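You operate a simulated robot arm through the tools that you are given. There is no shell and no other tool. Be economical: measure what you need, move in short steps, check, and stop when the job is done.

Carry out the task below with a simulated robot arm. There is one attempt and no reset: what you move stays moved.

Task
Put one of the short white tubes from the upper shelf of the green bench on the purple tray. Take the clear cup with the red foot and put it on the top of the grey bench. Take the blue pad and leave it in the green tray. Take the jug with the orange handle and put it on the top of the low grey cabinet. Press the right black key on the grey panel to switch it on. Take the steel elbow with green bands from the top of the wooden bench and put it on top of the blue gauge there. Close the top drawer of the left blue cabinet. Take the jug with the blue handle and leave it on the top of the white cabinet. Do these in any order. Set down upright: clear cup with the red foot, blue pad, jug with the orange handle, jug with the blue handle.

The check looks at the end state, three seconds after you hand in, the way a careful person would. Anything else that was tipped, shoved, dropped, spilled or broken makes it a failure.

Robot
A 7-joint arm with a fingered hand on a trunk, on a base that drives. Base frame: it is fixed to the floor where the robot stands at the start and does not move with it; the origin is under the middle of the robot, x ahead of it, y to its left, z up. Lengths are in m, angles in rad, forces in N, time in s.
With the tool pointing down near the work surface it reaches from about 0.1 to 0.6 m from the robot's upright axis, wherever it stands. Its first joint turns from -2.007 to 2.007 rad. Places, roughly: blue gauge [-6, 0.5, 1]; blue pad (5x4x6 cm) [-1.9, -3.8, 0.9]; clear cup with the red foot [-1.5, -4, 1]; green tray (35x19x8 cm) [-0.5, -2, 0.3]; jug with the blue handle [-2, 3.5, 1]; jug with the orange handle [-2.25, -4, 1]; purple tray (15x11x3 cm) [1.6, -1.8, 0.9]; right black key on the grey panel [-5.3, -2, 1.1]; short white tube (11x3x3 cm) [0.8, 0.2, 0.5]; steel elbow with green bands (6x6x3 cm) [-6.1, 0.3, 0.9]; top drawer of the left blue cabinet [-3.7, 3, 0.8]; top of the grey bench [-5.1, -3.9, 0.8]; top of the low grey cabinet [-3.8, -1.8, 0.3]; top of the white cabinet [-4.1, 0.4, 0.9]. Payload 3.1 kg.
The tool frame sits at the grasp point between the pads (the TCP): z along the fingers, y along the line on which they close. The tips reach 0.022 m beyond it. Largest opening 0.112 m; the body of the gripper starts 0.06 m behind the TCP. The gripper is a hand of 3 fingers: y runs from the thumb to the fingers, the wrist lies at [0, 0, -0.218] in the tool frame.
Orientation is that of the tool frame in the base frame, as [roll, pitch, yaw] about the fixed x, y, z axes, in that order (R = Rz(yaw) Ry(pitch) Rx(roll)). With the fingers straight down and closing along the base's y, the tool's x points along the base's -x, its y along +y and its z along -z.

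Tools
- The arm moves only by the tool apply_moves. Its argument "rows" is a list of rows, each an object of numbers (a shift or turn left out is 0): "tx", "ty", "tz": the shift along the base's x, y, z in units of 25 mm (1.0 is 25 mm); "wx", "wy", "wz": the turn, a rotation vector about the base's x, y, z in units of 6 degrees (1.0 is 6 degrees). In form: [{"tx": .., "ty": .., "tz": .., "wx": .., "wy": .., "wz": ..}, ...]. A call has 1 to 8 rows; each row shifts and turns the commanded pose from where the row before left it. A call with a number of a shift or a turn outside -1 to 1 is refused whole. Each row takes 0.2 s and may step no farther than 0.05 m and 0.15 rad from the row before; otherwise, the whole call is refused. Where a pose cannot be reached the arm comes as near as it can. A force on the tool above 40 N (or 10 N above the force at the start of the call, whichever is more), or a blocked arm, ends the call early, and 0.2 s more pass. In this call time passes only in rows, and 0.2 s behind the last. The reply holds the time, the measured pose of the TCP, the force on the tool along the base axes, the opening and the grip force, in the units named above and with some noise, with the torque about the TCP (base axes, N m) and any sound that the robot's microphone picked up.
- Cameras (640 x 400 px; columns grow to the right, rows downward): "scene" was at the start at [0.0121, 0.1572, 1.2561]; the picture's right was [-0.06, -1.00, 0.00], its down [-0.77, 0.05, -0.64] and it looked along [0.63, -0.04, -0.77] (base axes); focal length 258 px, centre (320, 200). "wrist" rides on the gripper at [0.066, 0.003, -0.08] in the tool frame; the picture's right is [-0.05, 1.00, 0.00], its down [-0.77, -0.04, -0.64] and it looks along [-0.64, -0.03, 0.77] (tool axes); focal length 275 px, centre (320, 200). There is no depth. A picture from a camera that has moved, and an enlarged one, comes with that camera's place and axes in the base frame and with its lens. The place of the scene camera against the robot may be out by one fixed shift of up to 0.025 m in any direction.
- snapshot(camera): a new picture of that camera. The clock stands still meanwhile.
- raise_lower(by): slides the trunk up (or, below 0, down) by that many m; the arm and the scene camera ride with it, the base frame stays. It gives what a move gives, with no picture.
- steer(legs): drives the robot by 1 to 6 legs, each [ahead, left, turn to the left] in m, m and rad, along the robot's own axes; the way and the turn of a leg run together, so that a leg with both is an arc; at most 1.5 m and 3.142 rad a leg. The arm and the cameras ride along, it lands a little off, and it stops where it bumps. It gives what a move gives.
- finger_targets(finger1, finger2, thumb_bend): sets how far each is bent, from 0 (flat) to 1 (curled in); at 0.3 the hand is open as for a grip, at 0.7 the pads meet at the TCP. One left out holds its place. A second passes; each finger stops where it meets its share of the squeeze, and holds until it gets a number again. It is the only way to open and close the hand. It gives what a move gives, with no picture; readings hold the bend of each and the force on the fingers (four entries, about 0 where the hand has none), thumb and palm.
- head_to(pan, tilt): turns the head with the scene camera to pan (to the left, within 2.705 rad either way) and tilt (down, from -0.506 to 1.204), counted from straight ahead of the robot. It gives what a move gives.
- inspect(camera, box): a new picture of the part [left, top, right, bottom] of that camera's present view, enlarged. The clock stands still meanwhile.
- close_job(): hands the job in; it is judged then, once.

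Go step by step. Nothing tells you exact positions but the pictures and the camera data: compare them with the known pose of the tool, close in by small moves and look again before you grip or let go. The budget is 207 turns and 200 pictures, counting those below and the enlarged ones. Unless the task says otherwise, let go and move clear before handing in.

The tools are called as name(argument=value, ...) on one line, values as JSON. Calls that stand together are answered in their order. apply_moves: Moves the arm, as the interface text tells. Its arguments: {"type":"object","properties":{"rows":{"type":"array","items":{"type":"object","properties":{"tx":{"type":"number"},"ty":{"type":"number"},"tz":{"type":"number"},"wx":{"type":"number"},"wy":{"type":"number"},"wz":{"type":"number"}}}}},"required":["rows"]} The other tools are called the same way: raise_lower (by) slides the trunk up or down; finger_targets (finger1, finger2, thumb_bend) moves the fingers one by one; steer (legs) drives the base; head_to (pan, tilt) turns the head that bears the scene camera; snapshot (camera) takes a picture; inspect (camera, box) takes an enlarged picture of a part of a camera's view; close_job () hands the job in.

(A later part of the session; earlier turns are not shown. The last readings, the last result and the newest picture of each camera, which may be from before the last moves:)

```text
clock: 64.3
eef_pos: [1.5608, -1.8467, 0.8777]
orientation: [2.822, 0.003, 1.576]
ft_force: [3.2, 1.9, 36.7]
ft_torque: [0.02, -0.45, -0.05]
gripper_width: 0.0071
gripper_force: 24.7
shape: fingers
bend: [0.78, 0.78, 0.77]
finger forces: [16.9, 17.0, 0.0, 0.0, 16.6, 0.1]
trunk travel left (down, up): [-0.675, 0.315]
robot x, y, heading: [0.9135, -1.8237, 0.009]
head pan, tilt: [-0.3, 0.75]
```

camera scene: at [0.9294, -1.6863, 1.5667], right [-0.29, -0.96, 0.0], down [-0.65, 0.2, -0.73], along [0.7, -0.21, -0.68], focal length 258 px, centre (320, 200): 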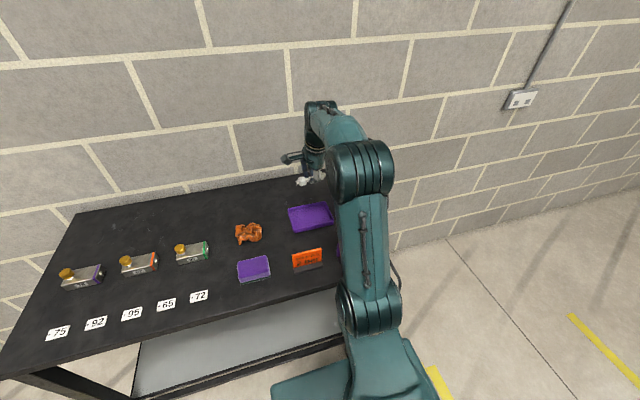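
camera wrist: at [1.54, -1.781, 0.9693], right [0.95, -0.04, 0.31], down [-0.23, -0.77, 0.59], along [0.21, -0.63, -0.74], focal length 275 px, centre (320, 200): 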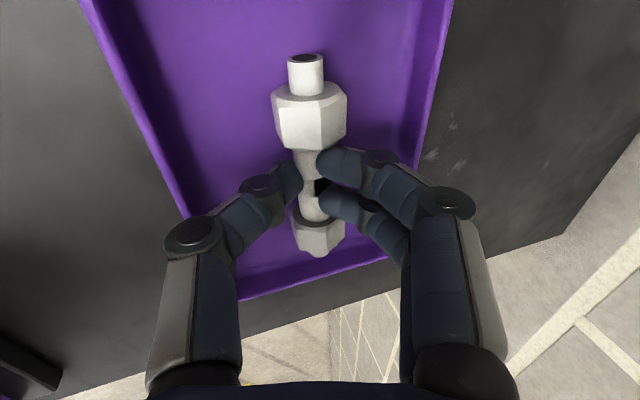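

It's resting on the tray floor; I ease up and release.

apply_moves(rows=[{"tz": 0.35}])

finger_targets(finger1=0.6, finger2=0.6, thumb_bend=0.6)

finger_targets(finger1=0.5, finger2=0.5, thumb_bend=0.5)

apply_moves(rows=[{"tz": 0.5}, {"tz": 1}, {"tz": 1}, {"tz": 1}, {"tz": 1}, {"tz": 1}])

snapshot(camera="wrist")

```text
clock: 64.7
eef_pos: [1.5618, -1.8461, 0.8813]
orientation: [2.834, 0.001, 1.576]
ft_force: [4.4, 1.4, 11.3]
ft_torque: [-0.03, -0.14, 0.04]
gripper_width: 0.0061
gripper_force: 18.3
shape: fingers
bend: [0.77, 0.77, 0.74]
finger forces: [11.1, 11.2, 0.1, 0.0, 14.6, 0.0]
trunk travel left (down, up): [-0.675, 0.315]
robot x, y, heading: [0.917, -1.8195, 0.01]
head pan, tilt: [-0.3, 0.75]
```

```text
clock: 65.7
eef_pos: [1.5623, -1.8463, 0.8828]
orientation: [2.826, 0.001, 1.576]
ft_force: [-1.3, 1.0, 10.3]
ft_torque: [0.0, 0.1, 0.0]
gripper_width: 0.0191
gripper_force: 4.8
shape: fingers
bend: [0.6, 0.6, 0.64]
finger forces: [0.0, 0.0, 0.1, 0.0, 10.4, 0.0]
trunk travel left (down, up): [-0.675, 0.315]
robot x, y, heading: [0.918, -1.825, 0.007]
head pan, tilt: [-0.3, 0.75]
```

```text
clock: 66.7
eef_pos: [1.563, -1.8472, 0.8832]
orientation: [2.827, 0.002, 1.577]
ft_force: [4.5, 1.2, 19.2]
ft_torque: [0.04, 0.01, -0.04]
gripper_width: 0.0342
gripper_force: 10.2
shape: fingers
bend: [0.5, 0.5, 0.6]
finger forces: [0.1, 0.0, 0.0, 0.1, 19.4, 0.0]
trunk travel left (down, up): [-0.675, 0.315]
robot x, y, heading: [0.9143, -1.8227, 0.01]
head pan, tilt: [-0.3, 0.75]
```

```text
clock: 68.1
eef_pos: [1.5631, -1.8457, 1.0222]
orientation: [2.83, 0.0, 1.577]
ft_force: [-0.8, 0.1, -0.3]
ft_torque: [0.02, 0.0, 0.0]
gripper_width: 0.0543
gripper_force: 0.1
shape: fingers
bend: [0.5, 0.5, 0.5]
finger forces: [0.0, 0.0, 0.0, 0.0, 0.1, 0.0]
trunk travel left (down, up): [-0.675, 0.315]
robot x, y, heading: [0.9126, -1.8202, 0.01]
head pan, tilt: [-0.3, 0.75]
```

```text
171 pictures are left
camera wrist: at [1.5404, -1.781, 1.1015], right [0.95, -0.04, 0.31], down [-0.23, -0.77, 0.59], along [0.21, -0.63, -0.74], focal length 275 px, centre (320, 200)
```

wrist: 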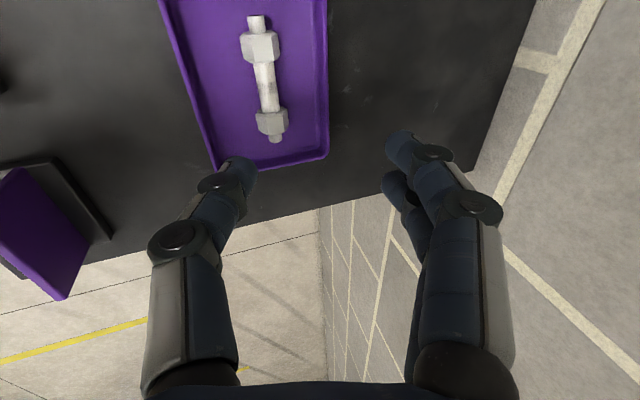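

The tube lies in the purple tray. Next I back away, draw the arm in, and head to the cream bench with the cup, pad and jug.

steer(legs=[[-0.45, 0, 0], [0, -1.1, 0]])

apply_moves(rows=[{"tx": -1, "wy": 1}, {"tx": -1, "wy": 1}, {"tx": -1, "wy": 1}, {"tx": -1}, {"tx": -1}, {"tx": -1}, {"tx": -1}])

steer(legs=[[0, 0, -1.571]])

head_to(pan=-0.9, tilt=0.4)

snapshot(camera="scene")

head_to(pan=-1.9, tilt=0.4)

snapshot(camera="scene")

```text
clock: 76.1
eef_pos: [1.1267, -2.9635, 1.022]
orientation: [2.829, -0.002, 1.582]
ft_force: [-0.1, -0.4, -0.3]
ft_torque: [0.03, -0.03, 0.0]
gripper_width: 0.0545
gripper_force: 0.0
shape: fingers
bend: [0.5, 0.5, 0.5]
finger forces: [0.0, 0.0, 0.0, 0.0, 0.0, 0.0]
trunk travel left (down, up): [-0.675, 0.315]
robot x, y, heading: [0.4812, -2.9439, 0.016]
head pan, tilt: [-0.3, 0.75]
```

```text
clock: 77.7
eef_pos: [0.9491, -2.9618, 1.0237]
orientation: [3.141, -0.004, 1.583]
ft_force: [-0.6, -0.2, -0.6]
ft_torque: [-0.01, -0.04, -0.02]
gripper_width: 0.0544
gripper_force: 0.0
shape: fingers
bend: [0.5, 0.5, 0.5]
finger forces: [0.1, 0.0, 0.0, 0.1, 0.1, 0.1]
trunk travel left (down, up): [-0.675, 0.315]
robot x, y, heading: [0.4779, -2.9414, 0.016]
head pan, tilt: [-0.3, 0.75]
```

```text
clock: 82.0
eef_pos: [0.4498, -3.4139, 1.0241]
orientation: [-3.141, -0.003, -0.008]
ft_force: [0.9, -0.8, 0.4]
ft_torque: [0.02, 0.02, 0.0]
gripper_width: 0.0547
gripper_force: 0.0
shape: fingers
bend: [0.5, 0.5, 0.5]
finger forces: [0.1, 0.0, 0.0, 0.0, 0.0, 0.0]
trunk travel left (down, up): [-0.675, 0.315]
robot x, y, heading: [0.4744, -2.9432, -1.579]
head pan, tilt: [-0.3, 0.75]
```

```text
clock: 83.0
eef_pos: [0.4504, -3.4149, 1.0235]
orientation: [-3.14, -0.003, -0.008]
ft_force: [0.0, -0.2, -0.3]
ft_torque: [0.02, 0.03, -0.02]
gripper_width: 0.0546
gripper_force: 0.0
shape: fingers
bend: [0.5, 0.5, 0.5]
finger forces: [0.1, 0.1, 0.0, 0.1, 0.0, 0.0]
trunk travel left (down, up): [-0.675, 0.315]
robot x, y, heading: [0.4753, -2.9392, -1.582]
head pan, tilt: [-0.901, 0.4]
```

```text
170 pictures are left
camera scene: at [0.5541, -2.9325, 1.5977], right [-0.62, 0.79, 0.0], down [0.31, 0.24, -0.92], along [-0.72, -0.57, -0.39], focal length 258 px, centre (320, 200)
```

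scene: 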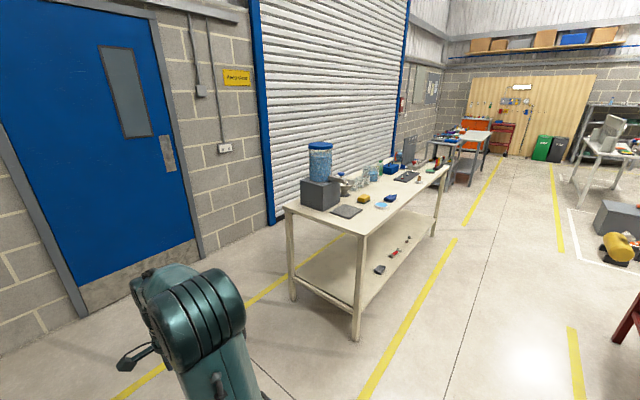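

```text
clock: 84.2
eef_pos: [0.4495, -3.4147, 1.024]
orientation: [-3.14, -0.004, -0.007]
ft_force: [0.5, -0.3, -1.2]
ft_torque: [0.04, -0.01, -0.04]
gripper_width: 0.0545
gripper_force: 0.0
shape: fingers
bend: [0.5, 0.5, 0.5]
finger forces: [0.1, 0.1, 0.1, 0.0, 0.0, 0.0]
trunk travel left (down, up): [-0.675, 0.315]
robot x, y, heading: [0.4801, -2.9427, -1.577]
head pan, tilt: [-1.901, 0.4]
```

```text
169 pictures are left
camera scene: at [0.5395, -2.8448, 1.5978], right [0.33, 0.94, 0.0], down [0.37, -0.13, -0.92], along [-0.87, 0.3, -0.39], focal length 258 px, centre (320, 200)
```

scene: 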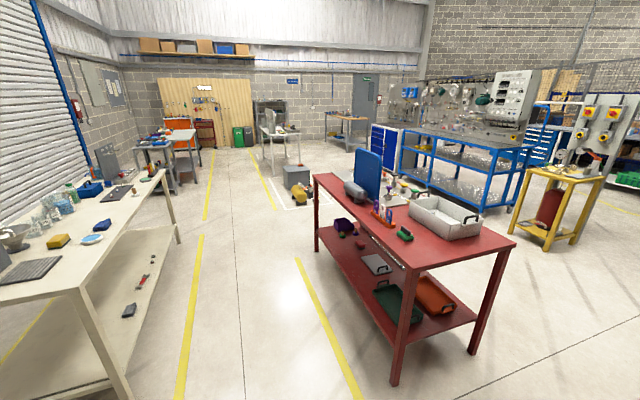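

The cream bench's front edge is near y=-3.5, spanning x≈-0.55 to -2.4; the green tray is on this side of the red bench's lower shelf. I strafe along the lane in front of the cream bench and look.

steer(legs=[[0, -1.2, 0], [0, -1.0, 0]])

head_to(pan=0.25, tilt=0.65)

snapshot(camera="scene")

head_to(pan=-0.5, tilt=0.65)

snapshot(camera="scene")

```text
clock: 95.1
eef_pos: [-1.765, -3.3449, 1.024]
orientation: [-3.14, -0.002, -0.045]
ft_force: [-0.5, -0.4, 0.0]
ft_torque: [0.01, 0.02, -0.02]
gripper_width: 0.0544
gripper_force: 0.0
shape: fingers
bend: [0.5, 0.5, 0.5]
finger forces: [0.1, 0.0, 0.0, 0.0, 0.0, 0.0]
trunk travel left (down, up): [-0.675, 0.315]
robot x, y, heading: [-1.7171, -2.8735, -1.615]
head pan, tilt: [-1.901, 0.4]
```

```text
clock: 97.1
eef_pos: [-1.7631, -3.3453, 1.0234]
orientation: [-3.14, -0.002, -0.046]
ft_force: [0.4, 0.0, -0.5]
ft_torque: [-0.02, -0.02, -0.01]
gripper_width: 0.0545
gripper_force: 0.0
shape: fingers
bend: [0.5, 0.5, 0.5]
finger forces: [0.1, 0.0, 0.0, 0.1, 0.0, 0.0]
trunk travel left (down, up): [-0.675, 0.315]
robot x, y, heading: [-1.718, -2.8761, -1.619]
head pan, tilt: [0.25, 0.649]
```

```text
168 pictures are left
camera scene: at [-1.5491, -2.8981, 1.5753], right [-0.98, -0.2, 0.0], down [-0.12, 0.59, -0.8], along [0.16, -0.78, -0.6], focal length 258 px, centre (320, 200)
```

scene: 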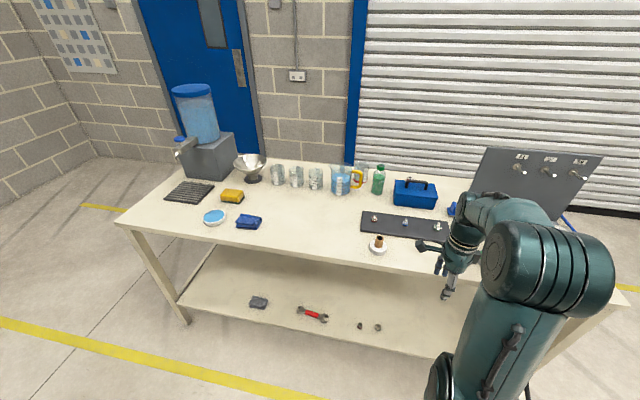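

```text
clock: 98.2
eef_pos: [-1.7641, -3.3454, 1.0231]
orientation: [-3.141, -0.003, -0.045]
ft_force: [0.9, -0.4, -0.8]
ft_torque: [-0.02, 0.0, -0.01]
gripper_width: 0.0545
gripper_force: 0.1
shape: fingers
bend: [0.5, 0.5, 0.5]
finger forces: [0.0, 0.0, 0.0, 0.0, 0.0, 0.0]
trunk travel left (down, up): [-0.675, 0.315]
robot x, y, heading: [-1.7199, -2.8753, -1.617]
head pan, tilt: [-0.499, 0.649]
```

```text
167 pictures are left
camera scene: at [-1.6115, -2.8874, 1.5753], right [-0.86, 0.52, 0.0], down [0.31, 0.52, -0.8], along [-0.41, -0.68, -0.6], focal length 258 px, centre (320, 200)
```

scene: 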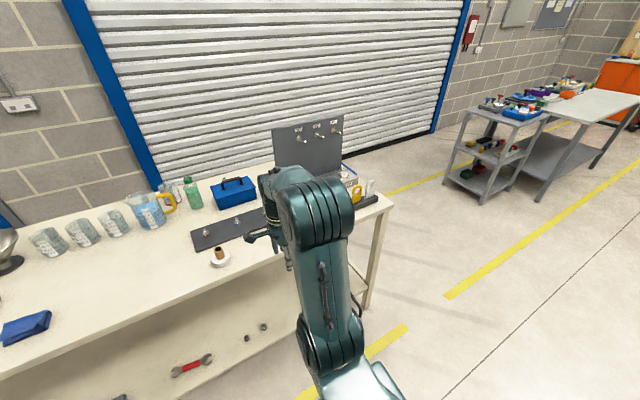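

inspect(camera="scene", box=[300, 120, 400, 220])

head_to(pan=0.25, tilt=0.65)

inspect(camera="scene", box=[220, 140, 480, 270])

```text
4.00 times, centred on (350, 170) of scene
camera zoom: at [-1.6115, -2.8874, 1.5753], right [-0.86, 0.52, 0.0], down [0.31, 0.52, -0.8], along [-0.41, -0.68, -0.6], focal length 1034 px, centre (200, 320)
```

zoom: 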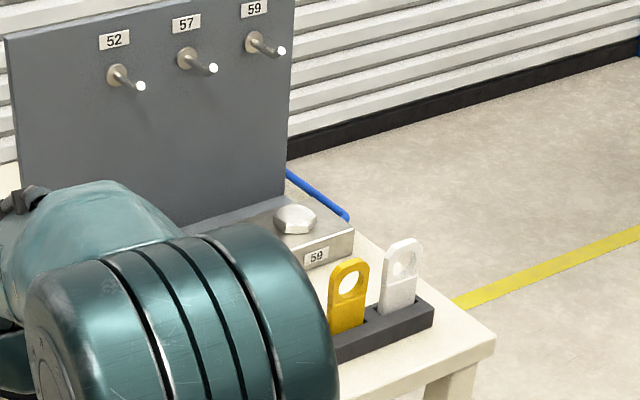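

```text
clock: 99.3
eef_pos: [-1.7642, -3.3444, 1.0235]
orientation: [-3.14, -0.005, -0.048]
ft_force: [0.6, -0.6, -0.5]
ft_torque: [0.02, 0.02, 0.02]
gripper_width: 0.0547
gripper_force: 0.0
shape: fingers
bend: [0.5, 0.5, 0.5]
finger forces: [0.0, 0.0, 0.1, 0.0, 0.0, 0.0]
trunk travel left (down, up): [-0.675, 0.315]
robot x, y, heading: [-1.7178, -2.8737, -1.616]
head pan, tilt: [0.25, 0.649]
```

```text
2.46 times, centred on (350, 205) of scene
camera zoom: at [-1.5492, -2.8981, 1.5753], right [-0.98, -0.2, 0.0], down [-0.12, 0.59, -0.8], along [0.16, -0.78, -0.6], focal length 636 px, centre (246, 188)
```

zoom: 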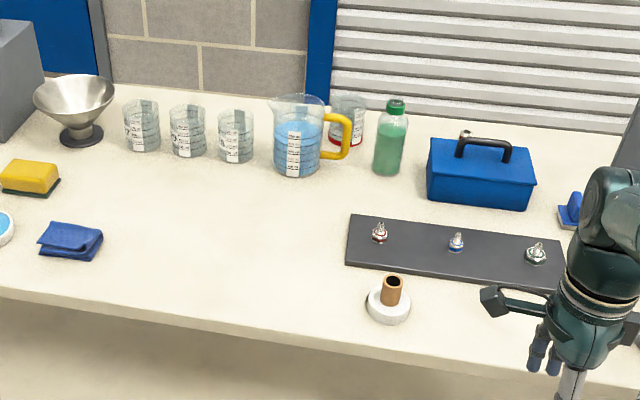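

The red-footed cup stands behind the yellow-handled jug, and the blue pad is hidden behind my arm. I strafe further to see the area near x=-2.2.

steer(legs=[[0, -0.65, 0.045]])

head_to(pan=0.4, tilt=0.6)

snapshot(camera="scene")

inspect(camera="scene", box=[200, 120, 460, 282])

```text
clock: 103.0
eef_pos: [-2.4042, -3.3303, 1.0239]
orientation: [-3.139, -0.003, -0.004]
ft_force: [0.0, -0.8, -0.2]
ft_torque: [0.0, 0.02, 0.0]
gripper_width: 0.0546
gripper_force: 0.0
shape: fingers
bend: [0.5, 0.5, 0.5]
finger forces: [0.1, 0.1, 0.0, 0.1, 0.0, 0.0]
trunk travel left (down, up): [-0.675, 0.315]
robot x, y, heading: [-2.3808, -2.8619, -1.573]
head pan, tilt: [0.25, 0.649]
```

```text
clock: 103.7
eef_pos: [-2.4024, -3.3311, 1.024]
orientation: [-3.138, -0.003, -0.004]
ft_force: [-0.3, 0.8, 0.2]
ft_torque: [-0.04, -0.03, 0.0]
gripper_width: 0.0545
gripper_force: 0.1
shape: fingers
bend: [0.5, 0.5, 0.5]
finger forces: [0.0, 0.0, 0.0, 0.0, 0.0, 0.0]
trunk travel left (down, up): [-0.675, 0.315]
robot x, y, heading: [-2.3785, -2.859, -1.579]
head pan, tilt: [0.4, 0.6]
```

```text
164 pictures are left
camera scene: at [-2.1942, -2.8722, 1.5795], right [-0.92, -0.39, 0.0], down [-0.22, 0.52, -0.82], along [0.32, -0.76, -0.57], focal length 258 px, centre (320, 200)
```

scene: 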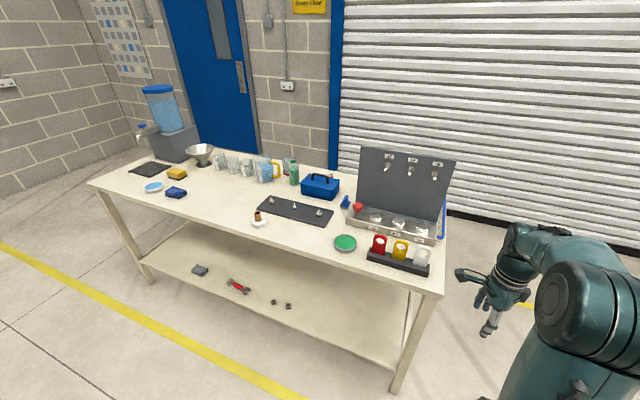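

```text
2.46 times, centred on (330, 201) of scene
camera zoom: at [-2.1942, -2.8722, 1.5795], right [-0.92, -0.39, 0.0], down [-0.22, 0.52, -0.82], along [0.32, -0.76, -0.57], focal length 636 px, centre (295, 198)
```

zoom: 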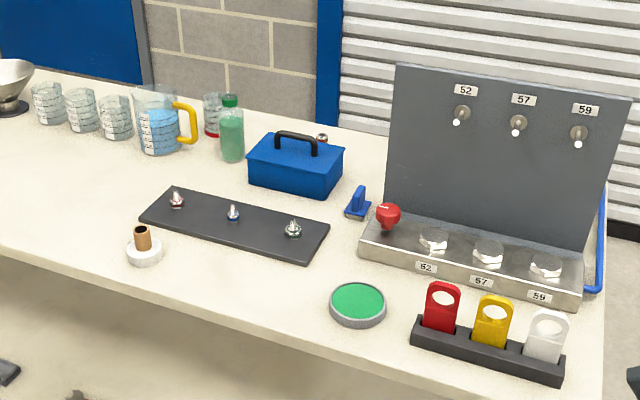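

The blue pad is the small finned block at about (-1.92, -3.83); the orange jug must be hidden behind the grey panel. I take the pad first: drive in front of it and look with the wrist camera.

raise_lower(by=0.1)

steer(legs=[[0, 0.46, 0], [0.3, 0, 0]])

head_to(pan=0.0, tilt=0.85)

snapshot(camera="scene")

snapshot(camera="wrist")

```text
clock: 105.0
eef_pos: [-2.4041, -3.3311, 1.1238]
orientation: [-3.139, -0.002, -0.005]
ft_force: [0.5, -0.4, 0.2]
ft_torque: [0.02, 0.02, -0.02]
gripper_width: 0.0543
gripper_force: 0.1
shape: fingers
bend: [0.5, 0.5, 0.5]
finger forces: [0.0, 0.1, 0.0, 0.0, 0.0, 0.0]
trunk travel left (down, up): [-0.775, 0.215]
robot x, y, heading: [-2.3777, -2.8584, -1.574]
head pan, tilt: [0.4, 0.6]
```

```text
clock: 109.3
eef_pos: [-1.9524, -3.6301, 1.1241]
orientation: [-3.139, -0.003, -0.003]
ft_force: [-0.5, 0.3, -0.3]
ft_torque: [0.02, 0.02, 0.03]
gripper_width: 0.0548
gripper_force: 0.1
shape: fingers
bend: [0.5, 0.5, 0.5]
finger forces: [0.0, 0.0, 0.0, 0.1, 0.0, 0.0]
trunk travel left (down, up): [-0.775, 0.215]
robot x, y, heading: [-1.9308, -3.1548, -1.568]
head pan, tilt: [0.4, 0.6]
```

```text
clock: 110.2
eef_pos: [-1.9533, -3.63, 1.1234]
orientation: [-3.14, -0.004, -0.005]
ft_force: [-0.3, 0.3, 0.2]
ft_torque: [0.0, 0.0, 0.0]
gripper_width: 0.0547
gripper_force: 0.0
shape: fingers
bend: [0.5, 0.5, 0.5]
finger forces: [0.0, 0.0, 0.0, 0.0, 0.0, 0.0]
trunk travel left (down, up): [-0.775, 0.215]
robot x, y, heading: [-1.9281, -3.1538, -1.57]
head pan, tilt: [0.0, 0.85]
```

```text
162 pictures are left
camera scene: at [-1.7792, -3.1676, 1.6587], right [-1.0, 0.0, 0.0], down [0.0, 0.75, -0.66], along [0.0, -0.66, -0.75], focal length 258 px, centre (320, 200)
```

scene: 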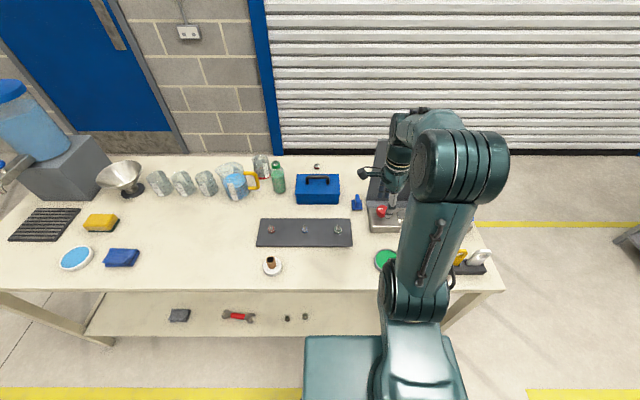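

```text
161 pictures are left
camera wrist: at [-1.8876, -3.6336, 1.2061], right [-0.05, -1.0, 0.0], down [-0.77, 0.04, 0.63], along [-0.63, 0.03, -0.77], focal length 275 px, centre (320, 200)
```

wrist: 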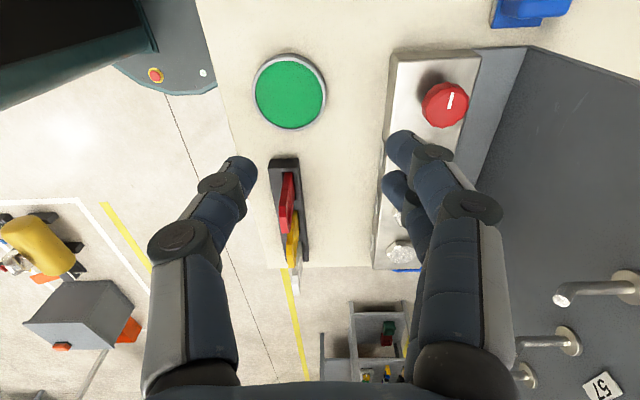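

The pad sits just left of the grey panel's end, so I lean the hand away from the panel (tilt about y) and forward a little, and take a closer look.

steer(legs=[[0.045, 0, 0]])

apply_moves(rows=[{"tx": 0.5, "wy": 1}, {"tx": 0.5, "wy": 1}, {"tx": 0.5, "wy": 1}, {"tx": 0.4, "wy": 1}, {"ty": -0.8, "wx": -1}, {"ty": -0.8, "wx": -1}, {"ty": -0.8, "tz": -0.4}])

snapshot(camera="wrist")

snapshot(camera="scene")

```text
clock: 111.1
eef_pos: [-1.9534, -3.6749, 1.1224]
orientation: [-3.141, -0.002, 0.0]
ft_force: [0.3, -0.8, 0.1]
ft_torque: [0.0, -0.02, 0.02]
gripper_width: 0.0545
gripper_force: 0.1
shape: fingers
bend: [0.5, 0.5, 0.5]
finger forces: [0.1, 0.0, 0.0, 0.1, 0.1, 0.0]
trunk travel left (down, up): [-0.775, 0.215]
robot x, y, heading: [-1.9292, -3.2016, -1.576]
head pan, tilt: [0.0, 0.85]
```

```text
clock: 112.7
eef_pos: [-1.9051, -3.7371, 1.1129]
orientation: [2.912, 0.404, -0.094]
ft_force: [-0.5, 0.3, -0.8]
ft_torque: [-0.01, -0.05, -0.01]
gripper_width: 0.0545
gripper_force: 0.0
shape: fingers
bend: [0.5, 0.5, 0.5]
finger forces: [0.1, 0.0, 0.0, 0.0, 0.1, 0.0]
trunk travel left (down, up): [-0.775, 0.215]
robot x, y, heading: [-1.929, -3.2043, -1.57]
head pan, tilt: [0.0, 0.85]
```

```text
160 pictures are left
camera wrist: at [-1.8119, -3.7301, 1.1605], right [-0.05, -0.97, 0.23], down [-0.45, 0.22, 0.87], along [-0.89, -0.06, -0.45], focal length 275 px, centre (320, 200)
```

wrist: 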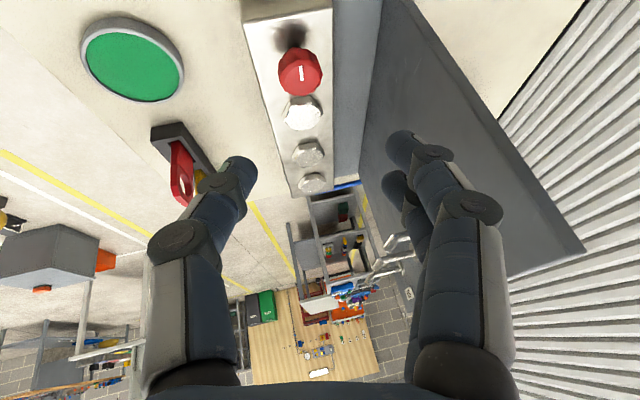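

```text
159 pictures are left
camera scene: at [-1.7792, -3.2148, 1.6586], right [-1.0, 0.0, 0.0], down [0.0, 0.75, -0.66], along [0.0, -0.66, -0.75], focal length 258 px, centre (320, 200)
```

scene: 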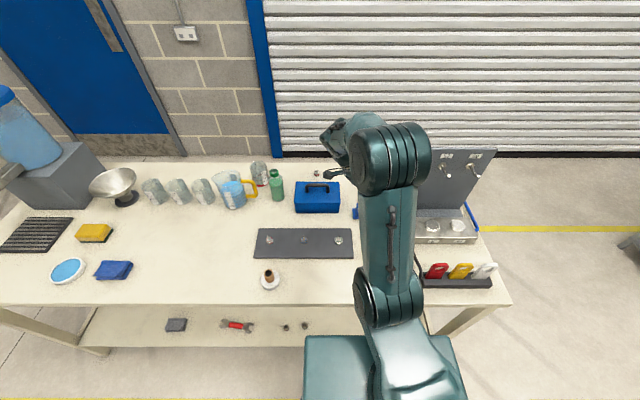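

The lean points the camera too flat. I halve the lean and shift so the pad comes into view.

apply_moves(rows=[{"tx": 0.9, "wy": -1}, {"tx": 0.9, "wy": -1}, {"ty": -1}, {"ty": -0.9, "tz": -0.9}])

snapshot(camera="wrist")

```text
clock: 113.7
eef_pos: [-1.8625, -3.7846, 1.0897]
orientation: [2.935, 0.196, -0.087]
ft_force: [0.6, 0.1, -0.2]
ft_torque: [-0.02, 0.03, 0.04]
gripper_width: 0.0546
gripper_force: 0.0
shape: fingers
bend: [0.5, 0.5, 0.5]
finger forces: [0.0, 0.0, 0.0, 0.1, 0.1, 0.1]
trunk travel left (down, up): [-0.775, 0.215]
robot x, y, heading: [-1.9339, -3.2049, -1.567]
head pan, tilt: [0.0, 0.85]
```

```text
158 pictures are left
camera wrist: at [-1.7813, -3.7783, 1.1565], right [-0.09, -0.97, 0.21], down [-0.62, 0.22, 0.75], along [-0.78, -0.06, -0.62], focal length 275 px, centre (320, 200)
```

wrist: 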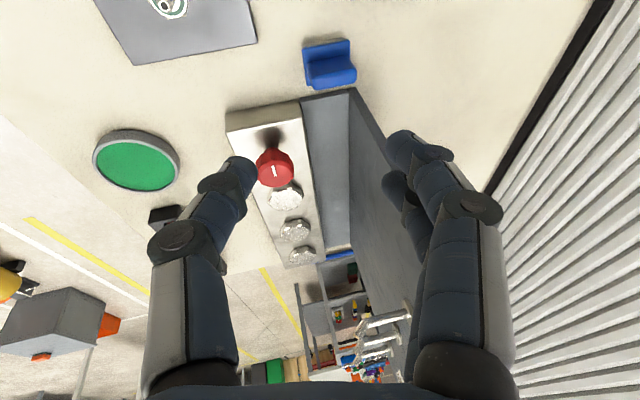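

inspect(camera="wrist", box=[260, 10, 420, 110])

inspect(camera="scene", box=[280, 140, 440, 240])

```text
4.00 times, centred on (340, 60) of wrist
camera zoom: at [-1.7813, -3.7783, 1.1565], right [-0.09, -0.97, 0.21], down [-0.62, 0.22, 0.75], along [-0.78, -0.06, -0.62], focal length 1101 px, centre (240, 760)
```

zoom: 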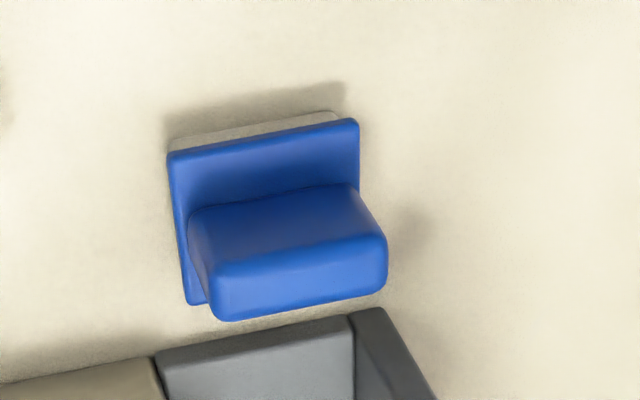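

```text
4.00 times, centred on (360, 190) of scene
camera zoom: at [-1.779, -3.2143, 1.6586], right [-1.0, 0.0, 0.0], down [0.0, 0.75, -0.66], along [0.0, -0.66, -0.75], focal length 1034 px, centre (160, 240)
```

zoom: 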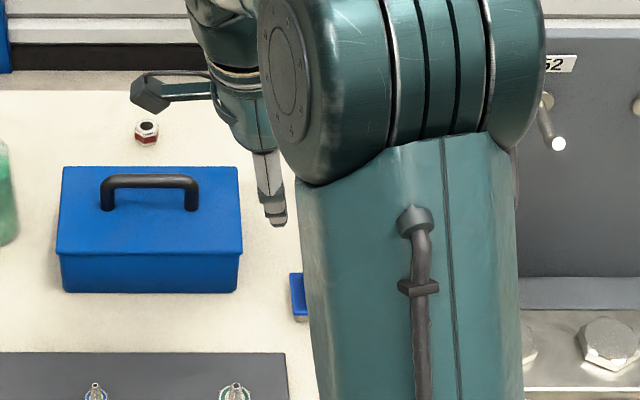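

The pad is a base with a fin (long along y, ~2 cm thick), top near z≈0.93, close to the panel's end. I level the forward tilt, open a bit, and lower over it.

finger_targets(finger1=0.44, finger2=0.44, thumb_bend=0.44)

apply_moves(rows=[{"ty": -0.9, "wx": 1, "tx": -0.4}, {"ty": -1, "wx": 1, "tx": -0.4}, {"tx": -0.5, "tz": -0.6}, {"tx": -0.4, "tz": -0.7}])

snapshot(camera="wrist")

inspect(camera="scene", box=[280, 140, 440, 240])

```text
clock: 114.7
eef_pos: [-1.8621, -3.7828, 1.0899]
orientation: [2.932, 0.197, -0.089]
ft_force: [-0.1, 0.5, -0.2]
ft_torque: [-0.01, -0.03, 0.0]
gripper_width: 0.0716
gripper_force: 0.0
shape: fingers
bend: [0.44, 0.44, 0.44]
finger forces: [0.0, 0.1, 0.1, 0.0, 0.0, 0.1]
trunk travel left (down, up): [-0.775, 0.215]
robot x, y, heading: [-1.9293, -3.2041, -1.571]
head pan, tilt: [0.0, 0.85]
```

```text
clock: 115.7
eef_pos: [-1.905, -3.8315, 1.0547]
orientation: [-3.133, 0.21, -0.043]
ft_force: [-1.0, -0.3, -0.2]
ft_torque: [0.03, -0.02, 0.01]
gripper_width: 0.0717
gripper_force: 0.0
shape: fingers
bend: [0.44, 0.44, 0.44]
finger forces: [0.1, 0.0, 0.0, 0.0, 0.0, 0.0]
trunk travel left (down, up): [-0.775, 0.215]
robot x, y, heading: [-1.9299, -3.2017, -1.572]
head pan, tilt: [0.0, 0.85]
```

```text
155 pictures are left
camera wrist: at [-1.8241, -3.838, 1.122], right [-0.09, -1.0, 0.0], down [-0.62, 0.06, 0.78], along [-0.78, 0.07, -0.62], focal length 275 px, centre (320, 200)
```

wrist: 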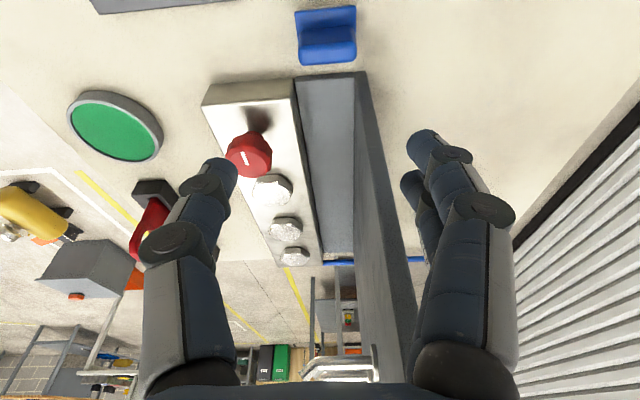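

```text
4.00 times, centred on (360, 190) of scene
camera zoom: at [-1.7797, -3.214, 1.6587], right [-1.0, 0.0, 0.0], down [0.0, 0.75, -0.66], along [0.0, -0.66, -0.75], focal length 1034 px, centre (160, 240)
```

zoom: 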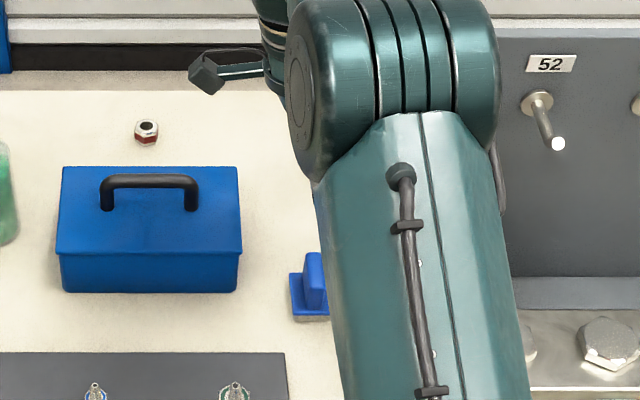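

Two views put the fin top at about (-1.917, -3.836, 0.90). I descend most of the way and check.

apply_moves(rows=[{"tx": -0.3, "ty": -0.2, "tz": -0.8}, {"tz": -1}, {"tz": -1}, {"tz": -1}, {"tz": -1}])

snapshot(camera="wrist")

inspect(camera="scene", box=[280, 140, 440, 240])

```text
clock: 116.9
eef_pos: [-1.9106, -3.8322, 0.938]
orientation: [-3.136, 0.212, -0.045]
ft_force: [-0.3, -0.2, -0.2]
ft_torque: [-0.01, 0.0, -0.01]
gripper_width: 0.0718
gripper_force: 0.0
shape: fingers
bend: [0.44, 0.44, 0.44]
finger forces: [0.0, 0.0, 0.0, 0.0, 0.1, 0.0]
trunk travel left (down, up): [-0.775, 0.215]
robot x, y, heading: [-1.9278, -3.2079, -1.568]
head pan, tilt: [0.0, 0.85]
```

```text
153 pictures are left
camera wrist: at [-1.83, -3.8401, 1.0048], right [-0.09, -1.0, 0.01], down [-0.62, 0.06, 0.78], along [-0.78, 0.07, -0.62], focal length 275 px, centre (320, 200)
```

wrist: 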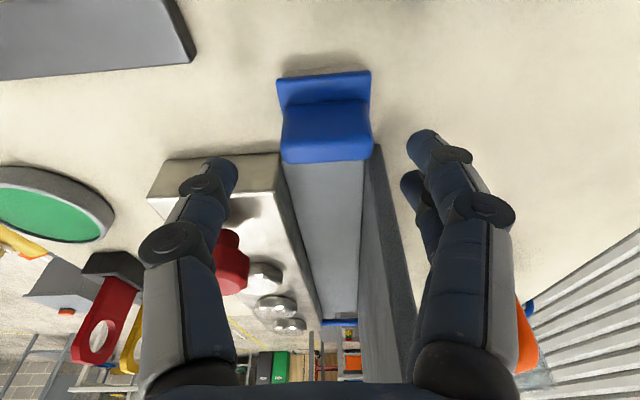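

```text
4.00 times, centred on (360, 190) of scene
camera zoom: at [-1.7791, -3.2132, 1.6586], right [-1.0, 0.0, 0.0], down [0.0, 0.75, -0.66], along [0.0, -0.66, -0.75], focal length 1034 px, centre (160, 240)
```

zoom: 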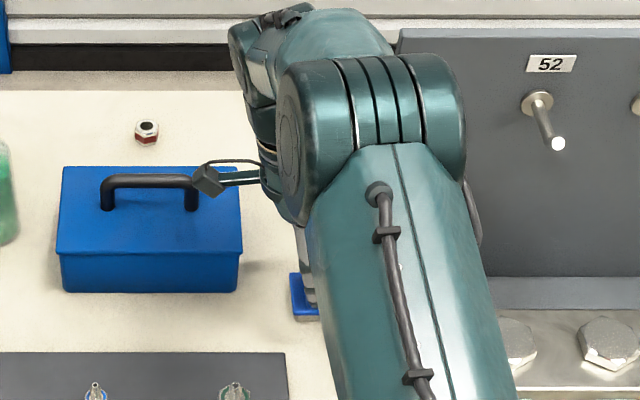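

Fingers straddle the fin, and I glimpse the orange jug handle behind the panel. I descend and grip.

apply_moves(rows=[{"tx": -0.2, "ty": -0.1, "tz": -0.9}, {"tz": -0.9}])

finger_targets(finger1=0.62, finger2=0.62, thumb_bend=0.62)

snapshot(camera="wrist")

```text
clock: 117.5
eef_pos: [-1.9156, -3.839, 0.8944]
orientation: [-3.137, 0.213, -0.046]
ft_force: [0.4, 0.2, -0.4]
ft_torque: [-0.03, -0.03, -0.01]
gripper_width: 0.0719
gripper_force: 0.0
shape: fingers
bend: [0.44, 0.44, 0.44]
finger forces: [0.0, 0.0, 0.0, 0.1, 0.0, 0.1]
trunk travel left (down, up): [-0.775, 0.215]
robot x, y, heading: [-1.9305, -3.202, -1.572]
head pan, tilt: [0.0, 0.85]
```

```text
clock: 118.5
eef_pos: [-1.9168, -3.8403, 0.8933]
orientation: [-3.137, 0.21, -0.045]
ft_force: [0.3, 0.2, 0.2]
ft_torque: [-0.02, 0.01, 0.0]
gripper_width: 0.0413
gripper_force: 7.5
shape: fingers
bend: [0.56, 0.56, 0.58]
finger forces: [3.8, 3.6, 0.0, 0.1, 7.5, 0.0]
trunk travel left (down, up): [-0.775, 0.215]
robot x, y, heading: [-1.9282, -3.2052, -1.572]
head pan, tilt: [0.0, 0.85]
```

```text
151 pictures are left
camera wrist: at [-1.8351, -3.8464, 0.9606], right [-0.09, -1.0, 0.0], down [-0.62, 0.06, 0.78], along [-0.78, 0.07, -0.62], focal length 275 px, centre (320, 200)
```

wrist: 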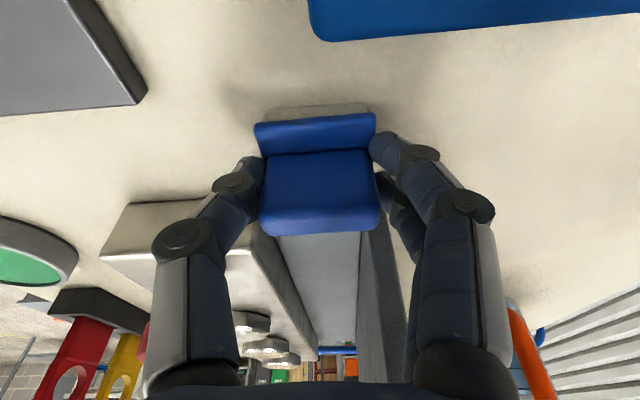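

Both fingers and thumb hold the fin. I tighten, lift, and check.

finger_targets(finger1=0.68, finger2=0.68, thumb_bend=0.68)

apply_moves(rows=[{"tz": 0.5}, {"tz": 1}, {"tz": 1}, {"tz": 1}, {"tz": 1}, {"tz": 1}, {"tz": 1}, {"tz": 1}])

snapshot(camera="wrist")

```text
clock: 119.5
eef_pos: [-1.9143, -3.8388, 0.8948]
orientation: [-3.137, 0.211, -0.046]
ft_force: [-1.1, 0.5, 0.2]
ft_torque: [-0.03, -0.03, 0.03]
gripper_width: 0.0403
gripper_force: 13.8
shape: fingers
bend: [0.57, 0.57, 0.6]
finger forces: [7.1, 6.4, 0.0, 0.0, 13.9, 0.0]
trunk travel left (down, up): [-0.775, 0.215]
robot x, y, heading: [-1.9304, -3.2046, -1.57]
head pan, tilt: [0.0, 0.85]
```

```text
clock: 121.3
eef_pos: [-1.915, -3.836, 1.0824]
orientation: [-3.136, 0.21, -0.044]
ft_force: [-0.9, -0.8, -0.3]
ft_torque: [-0.03, -0.01, -0.02]
gripper_width: 0.0401
gripper_force: 14.0
shape: fingers
bend: [0.57, 0.58, 0.6]
finger forces: [7.2, 5.8, 0.0, 0.1, 13.8, 0.1]
trunk travel left (down, up): [-0.775, 0.215]
robot x, y, heading: [-1.9273, -3.2025, -1.569]
head pan, tilt: [0.0, 0.85]
```

```text
150 pictures are left
camera wrist: at [-1.835, -3.8437, 1.1484], right [-0.09, -1.0, 0.0], down [-0.62, 0.06, 0.78], along [-0.78, 0.07, -0.62], focal length 275 px, centre (320, 200)
```

wrist: 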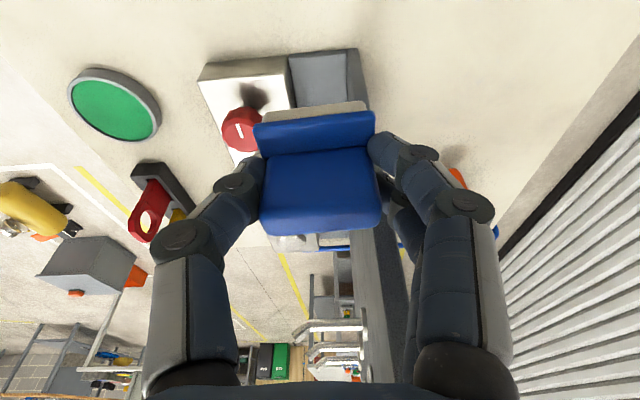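

The pad is secure. I back into the lane, draw the arm in, turn around to face the red bench and strafe to the green tray.

steer(legs=[[-0.45, 0, 0]])

apply_moves(rows=[{"ty": 1}, {"ty": 1}, {"ty": 1}, {"ty": 1}, {"ty": 1}, {"ty": 1}, {"ty": 1}, {"ty": 1}])

steer(legs=[[0, 0, 3.14], [0, -1.3, 0]])

head_to(pan=0.0, tilt=0.9)

snapshot(camera="scene")

```text
clock: 124.0
eef_pos: [-1.9161, -3.3864, 1.0824]
orientation: [-3.136, 0.211, -0.047]
ft_force: [0.3, -0.2, -0.4]
ft_torque: [-0.03, 0.01, 0.01]
gripper_width: 0.0403
gripper_force: 14.6
shape: fingers
bend: [0.57, 0.59, 0.6]
finger forces: [7.9, 7.6, 0.0, 0.1, 13.3, 0.0]
trunk travel left (down, up): [-0.775, 0.215]
robot x, y, heading: [-1.929, -2.7531, -1.571]
head pan, tilt: [0.0, 0.85]
```

```text
clock: 125.8
eef_pos: [-1.9144, -3.1816, 1.0817]
orientation: [-3.137, 0.211, -0.045]
ft_force: [-0.7, -0.7, -0.2]
ft_torque: [-0.01, 0.01, 0.02]
gripper_width: 0.0398
gripper_force: 13.8
shape: fingers
bend: [0.57, 0.63, 0.61]
finger forces: [8.6, 6.5, 0.1, 0.0, 12.4, 0.1]
trunk travel left (down, up): [-0.775, 0.215]
robot x, y, heading: [-1.9281, -2.7518, -1.572]
head pan, tilt: [0.0, 0.85]
```

```text
clock: 139.6
eef_pos: [-0.6281, -2.3905, 1.0807]
orientation: [-3.137, 0.212, 3.051]
ft_force: [0.4, 0.7, -1.3]
ft_torque: [0.01, 0.0, -0.01]
gripper_width: 0.0392
gripper_force: 12.4
shape: fingers
bend: [0.57, 0.63, 0.61]
finger forces: [7.8, 6.2, 0.1, 0.0, 11.4, 0.0]
trunk travel left (down, up): [-0.775, 0.215]
robot x, y, heading: [-0.6355, -2.8209, 1.531]
head pan, tilt: [0.0, 0.85]
```

```text
clock: 140.2
eef_pos: [-0.6274, -2.389, 1.0804]
orientation: [-3.138, 0.212, 3.051]
ft_force: [0.0, 0.3, -0.6]
ft_torque: [0.01, -0.01, 0.02]
gripper_width: 0.0396
gripper_force: 12.3
shape: fingers
bend: [0.57, 0.63, 0.61]
finger forces: [7.8, 6.4, 0.0, 0.1, 11.5, 0.0]
trunk travel left (down, up): [-0.775, 0.215]
robot x, y, heading: [-0.6344, -2.826, 1.521]
head pan, tilt: [0.0, 0.901]
```

```text
149 pictures are left
camera scene: at [-0.7909, -2.7897, 1.6548], right [1.0, -0.05, 0.0], down [-0.04, -0.78, -0.62], along [0.03, 0.62, -0.78], focal length 258 px, centre (320, 200)
```

scene: 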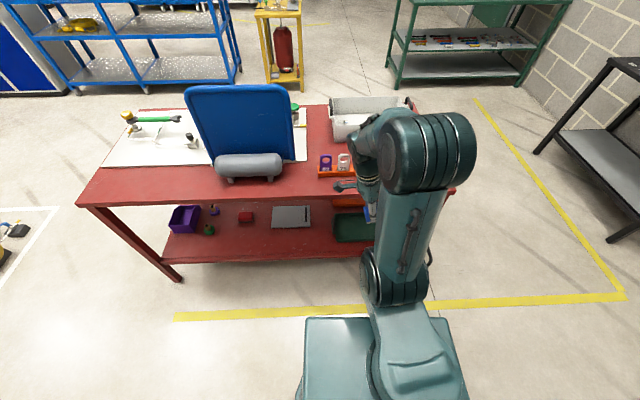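

The tray is ahead-right beneath the bench. I check the grip, lower the trunk, and look at the tray from lower down.

raise_lower(by=-0.4)

raise_lower(by=-0.2)

snapshot(camera="wrist")

head_to(pan=-0.2, tilt=0.7)

snapshot(camera="scene")

```text
clock: 144.0
eef_pos: [-0.627, -2.3909, 0.6815]
orientation: [-3.136, 0.212, 3.051]
ft_force: [0.6, -1.2, -0.8]
ft_torque: [0.0, -0.01, 0.02]
gripper_width: 0.0395
gripper_force: 12.6
shape: fingers
bend: [0.57, 0.63, 0.61]
finger forces: [7.9, 6.1, 0.1, 0.0, 11.4, 0.0]
trunk travel left (down, up): [-0.375, 0.615]
robot x, y, heading: [-0.6312, -2.8228, 1.528]
head pan, tilt: [0.0, 0.901]
```

```text
clock: 146.2
eef_pos: [-0.6288, -2.3914, 0.4805]
orientation: [-3.137, 0.21, 3.051]
ft_force: [0.2, 0.4, -1.0]
ft_torque: [0.0, 0.0, -0.05]
gripper_width: 0.0394
gripper_force: 12.7
shape: fingers
bend: [0.57, 0.63, 0.61]
finger forces: [7.9, 6.2, 0.0, 0.1, 11.4, 0.0]
trunk travel left (down, up): [-0.175, 0.815]
robot x, y, heading: [-0.6338, -2.8263, 1.525]
head pan, tilt: [0.0, 0.901]
```

```text
148 pictures are left
camera wrist: at [-0.7093, -2.3805, 0.5476], right [0.14, 0.99, 0.0], down [0.62, -0.09, 0.78], along [0.78, -0.1, -0.62], focal length 275 px, centre (320, 200)
```

wrist: 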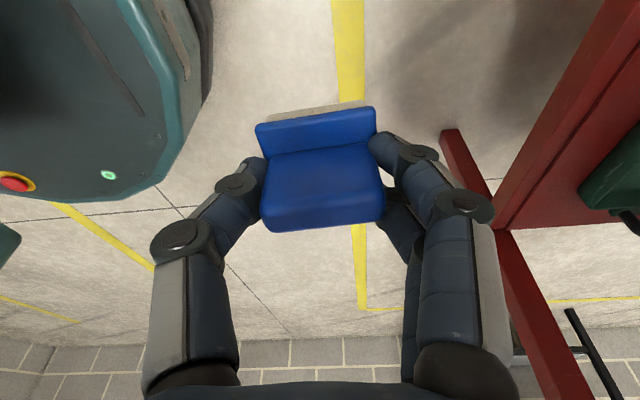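

```text
clock: 146.9
eef_pos: [-0.6268, -2.3911, 0.4808]
orientation: [-3.137, 0.212, 3.053]
ft_force: [-0.8, 0.1, 0.2]
ft_torque: [0.01, 0.02, 0.02]
gripper_width: 0.0396
gripper_force: 12.4
shape: fingers
bend: [0.57, 0.63, 0.61]
finger forces: [7.8, 6.3, 0.1, 0.0, 11.3, 0.0]
trunk travel left (down, up): [-0.175, 0.815]
robot x, y, heading: [-0.6338, -2.8179, 1.524]
head pan, tilt: [-0.201, 0.7]
```

```text
147 pictures are left
camera scene: at [-0.7737, -2.7828, 1.0708], right [0.97, -0.24, 0.0], down [-0.16, -0.63, -0.76], along [0.19, 0.74, -0.64], focal length 258 px, centre (320, 200)
```

scene: 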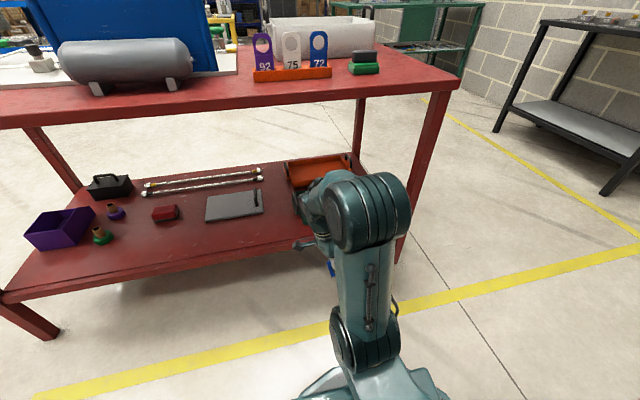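

The arm hides the tray; I strafe right past it and look from its left.

steer(legs=[[0, -0.4, 0.045]])

head_to(pan=0.1, tilt=0.7)

snapshot(camera="scene")

```text
clock: 149.4
eef_pos: [-0.2416, -2.401, 0.4808]
orientation: [-3.136, 0.211, 3.089]
ft_force: [0.7, 0.1, -1.2]
ft_torque: [-0.01, 0.0, -0.01]
gripper_width: 0.0391
gripper_force: 13.2
shape: fingers
bend: [0.57, 0.63, 0.61]
finger forces: [7.8, 6.1, 0.1, 0.0, 11.4, 0.0]
trunk travel left (down, up): [-0.175, 0.815]
robot x, y, heading: [-0.2327, -2.8317, 1.562]
head pan, tilt: [-0.201, 0.7]
```

```text
clock: 150.2
eef_pos: [-0.2407, -2.4023, 0.4808]
orientation: [-3.136, 0.211, 3.086]
ft_force: [0.1, -0.2, -0.2]
ft_torque: [-0.03, -0.02, 0.01]
gripper_width: 0.0395
gripper_force: 12.3
shape: fingers
bend: [0.57, 0.63, 0.61]
finger forces: [7.8, 6.2, 0.1, 0.0, 11.4, 0.0]
trunk travel left (down, up): [-0.175, 0.815]
robot x, y, heading: [-0.232, -2.8337, 1.564]
head pan, tilt: [0.099, 0.7]
```

```text
146 pictures are left
camera scene: at [-0.3967, -2.7975, 1.0709], right [1.0, 0.09, 0.0], down [0.06, -0.64, -0.76], along [-0.07, 0.76, -0.64], focal length 258 px, centre (320, 200)
```

scene: 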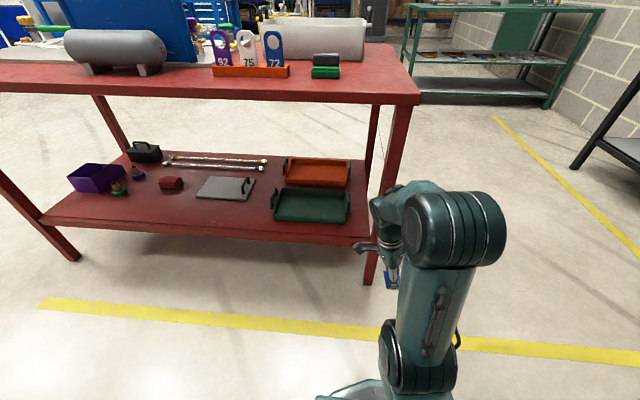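

inspect(camera="scene", box=[240, 60, 440, 260])

```text
2.00 times, centred on (340, 160) of scene
camera zoom: at [-0.3967, -2.7975, 1.0709], right [1.0, 0.09, 0.0], down [0.06, -0.64, -0.76], along [-0.07, 0.76, -0.64], focal length 517 px, centre (280, 280)
```

zoom: 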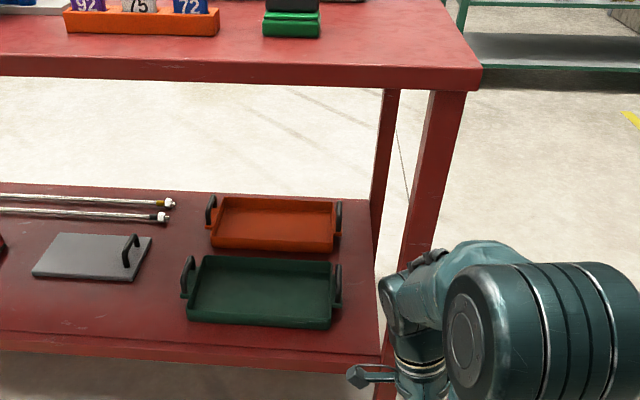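

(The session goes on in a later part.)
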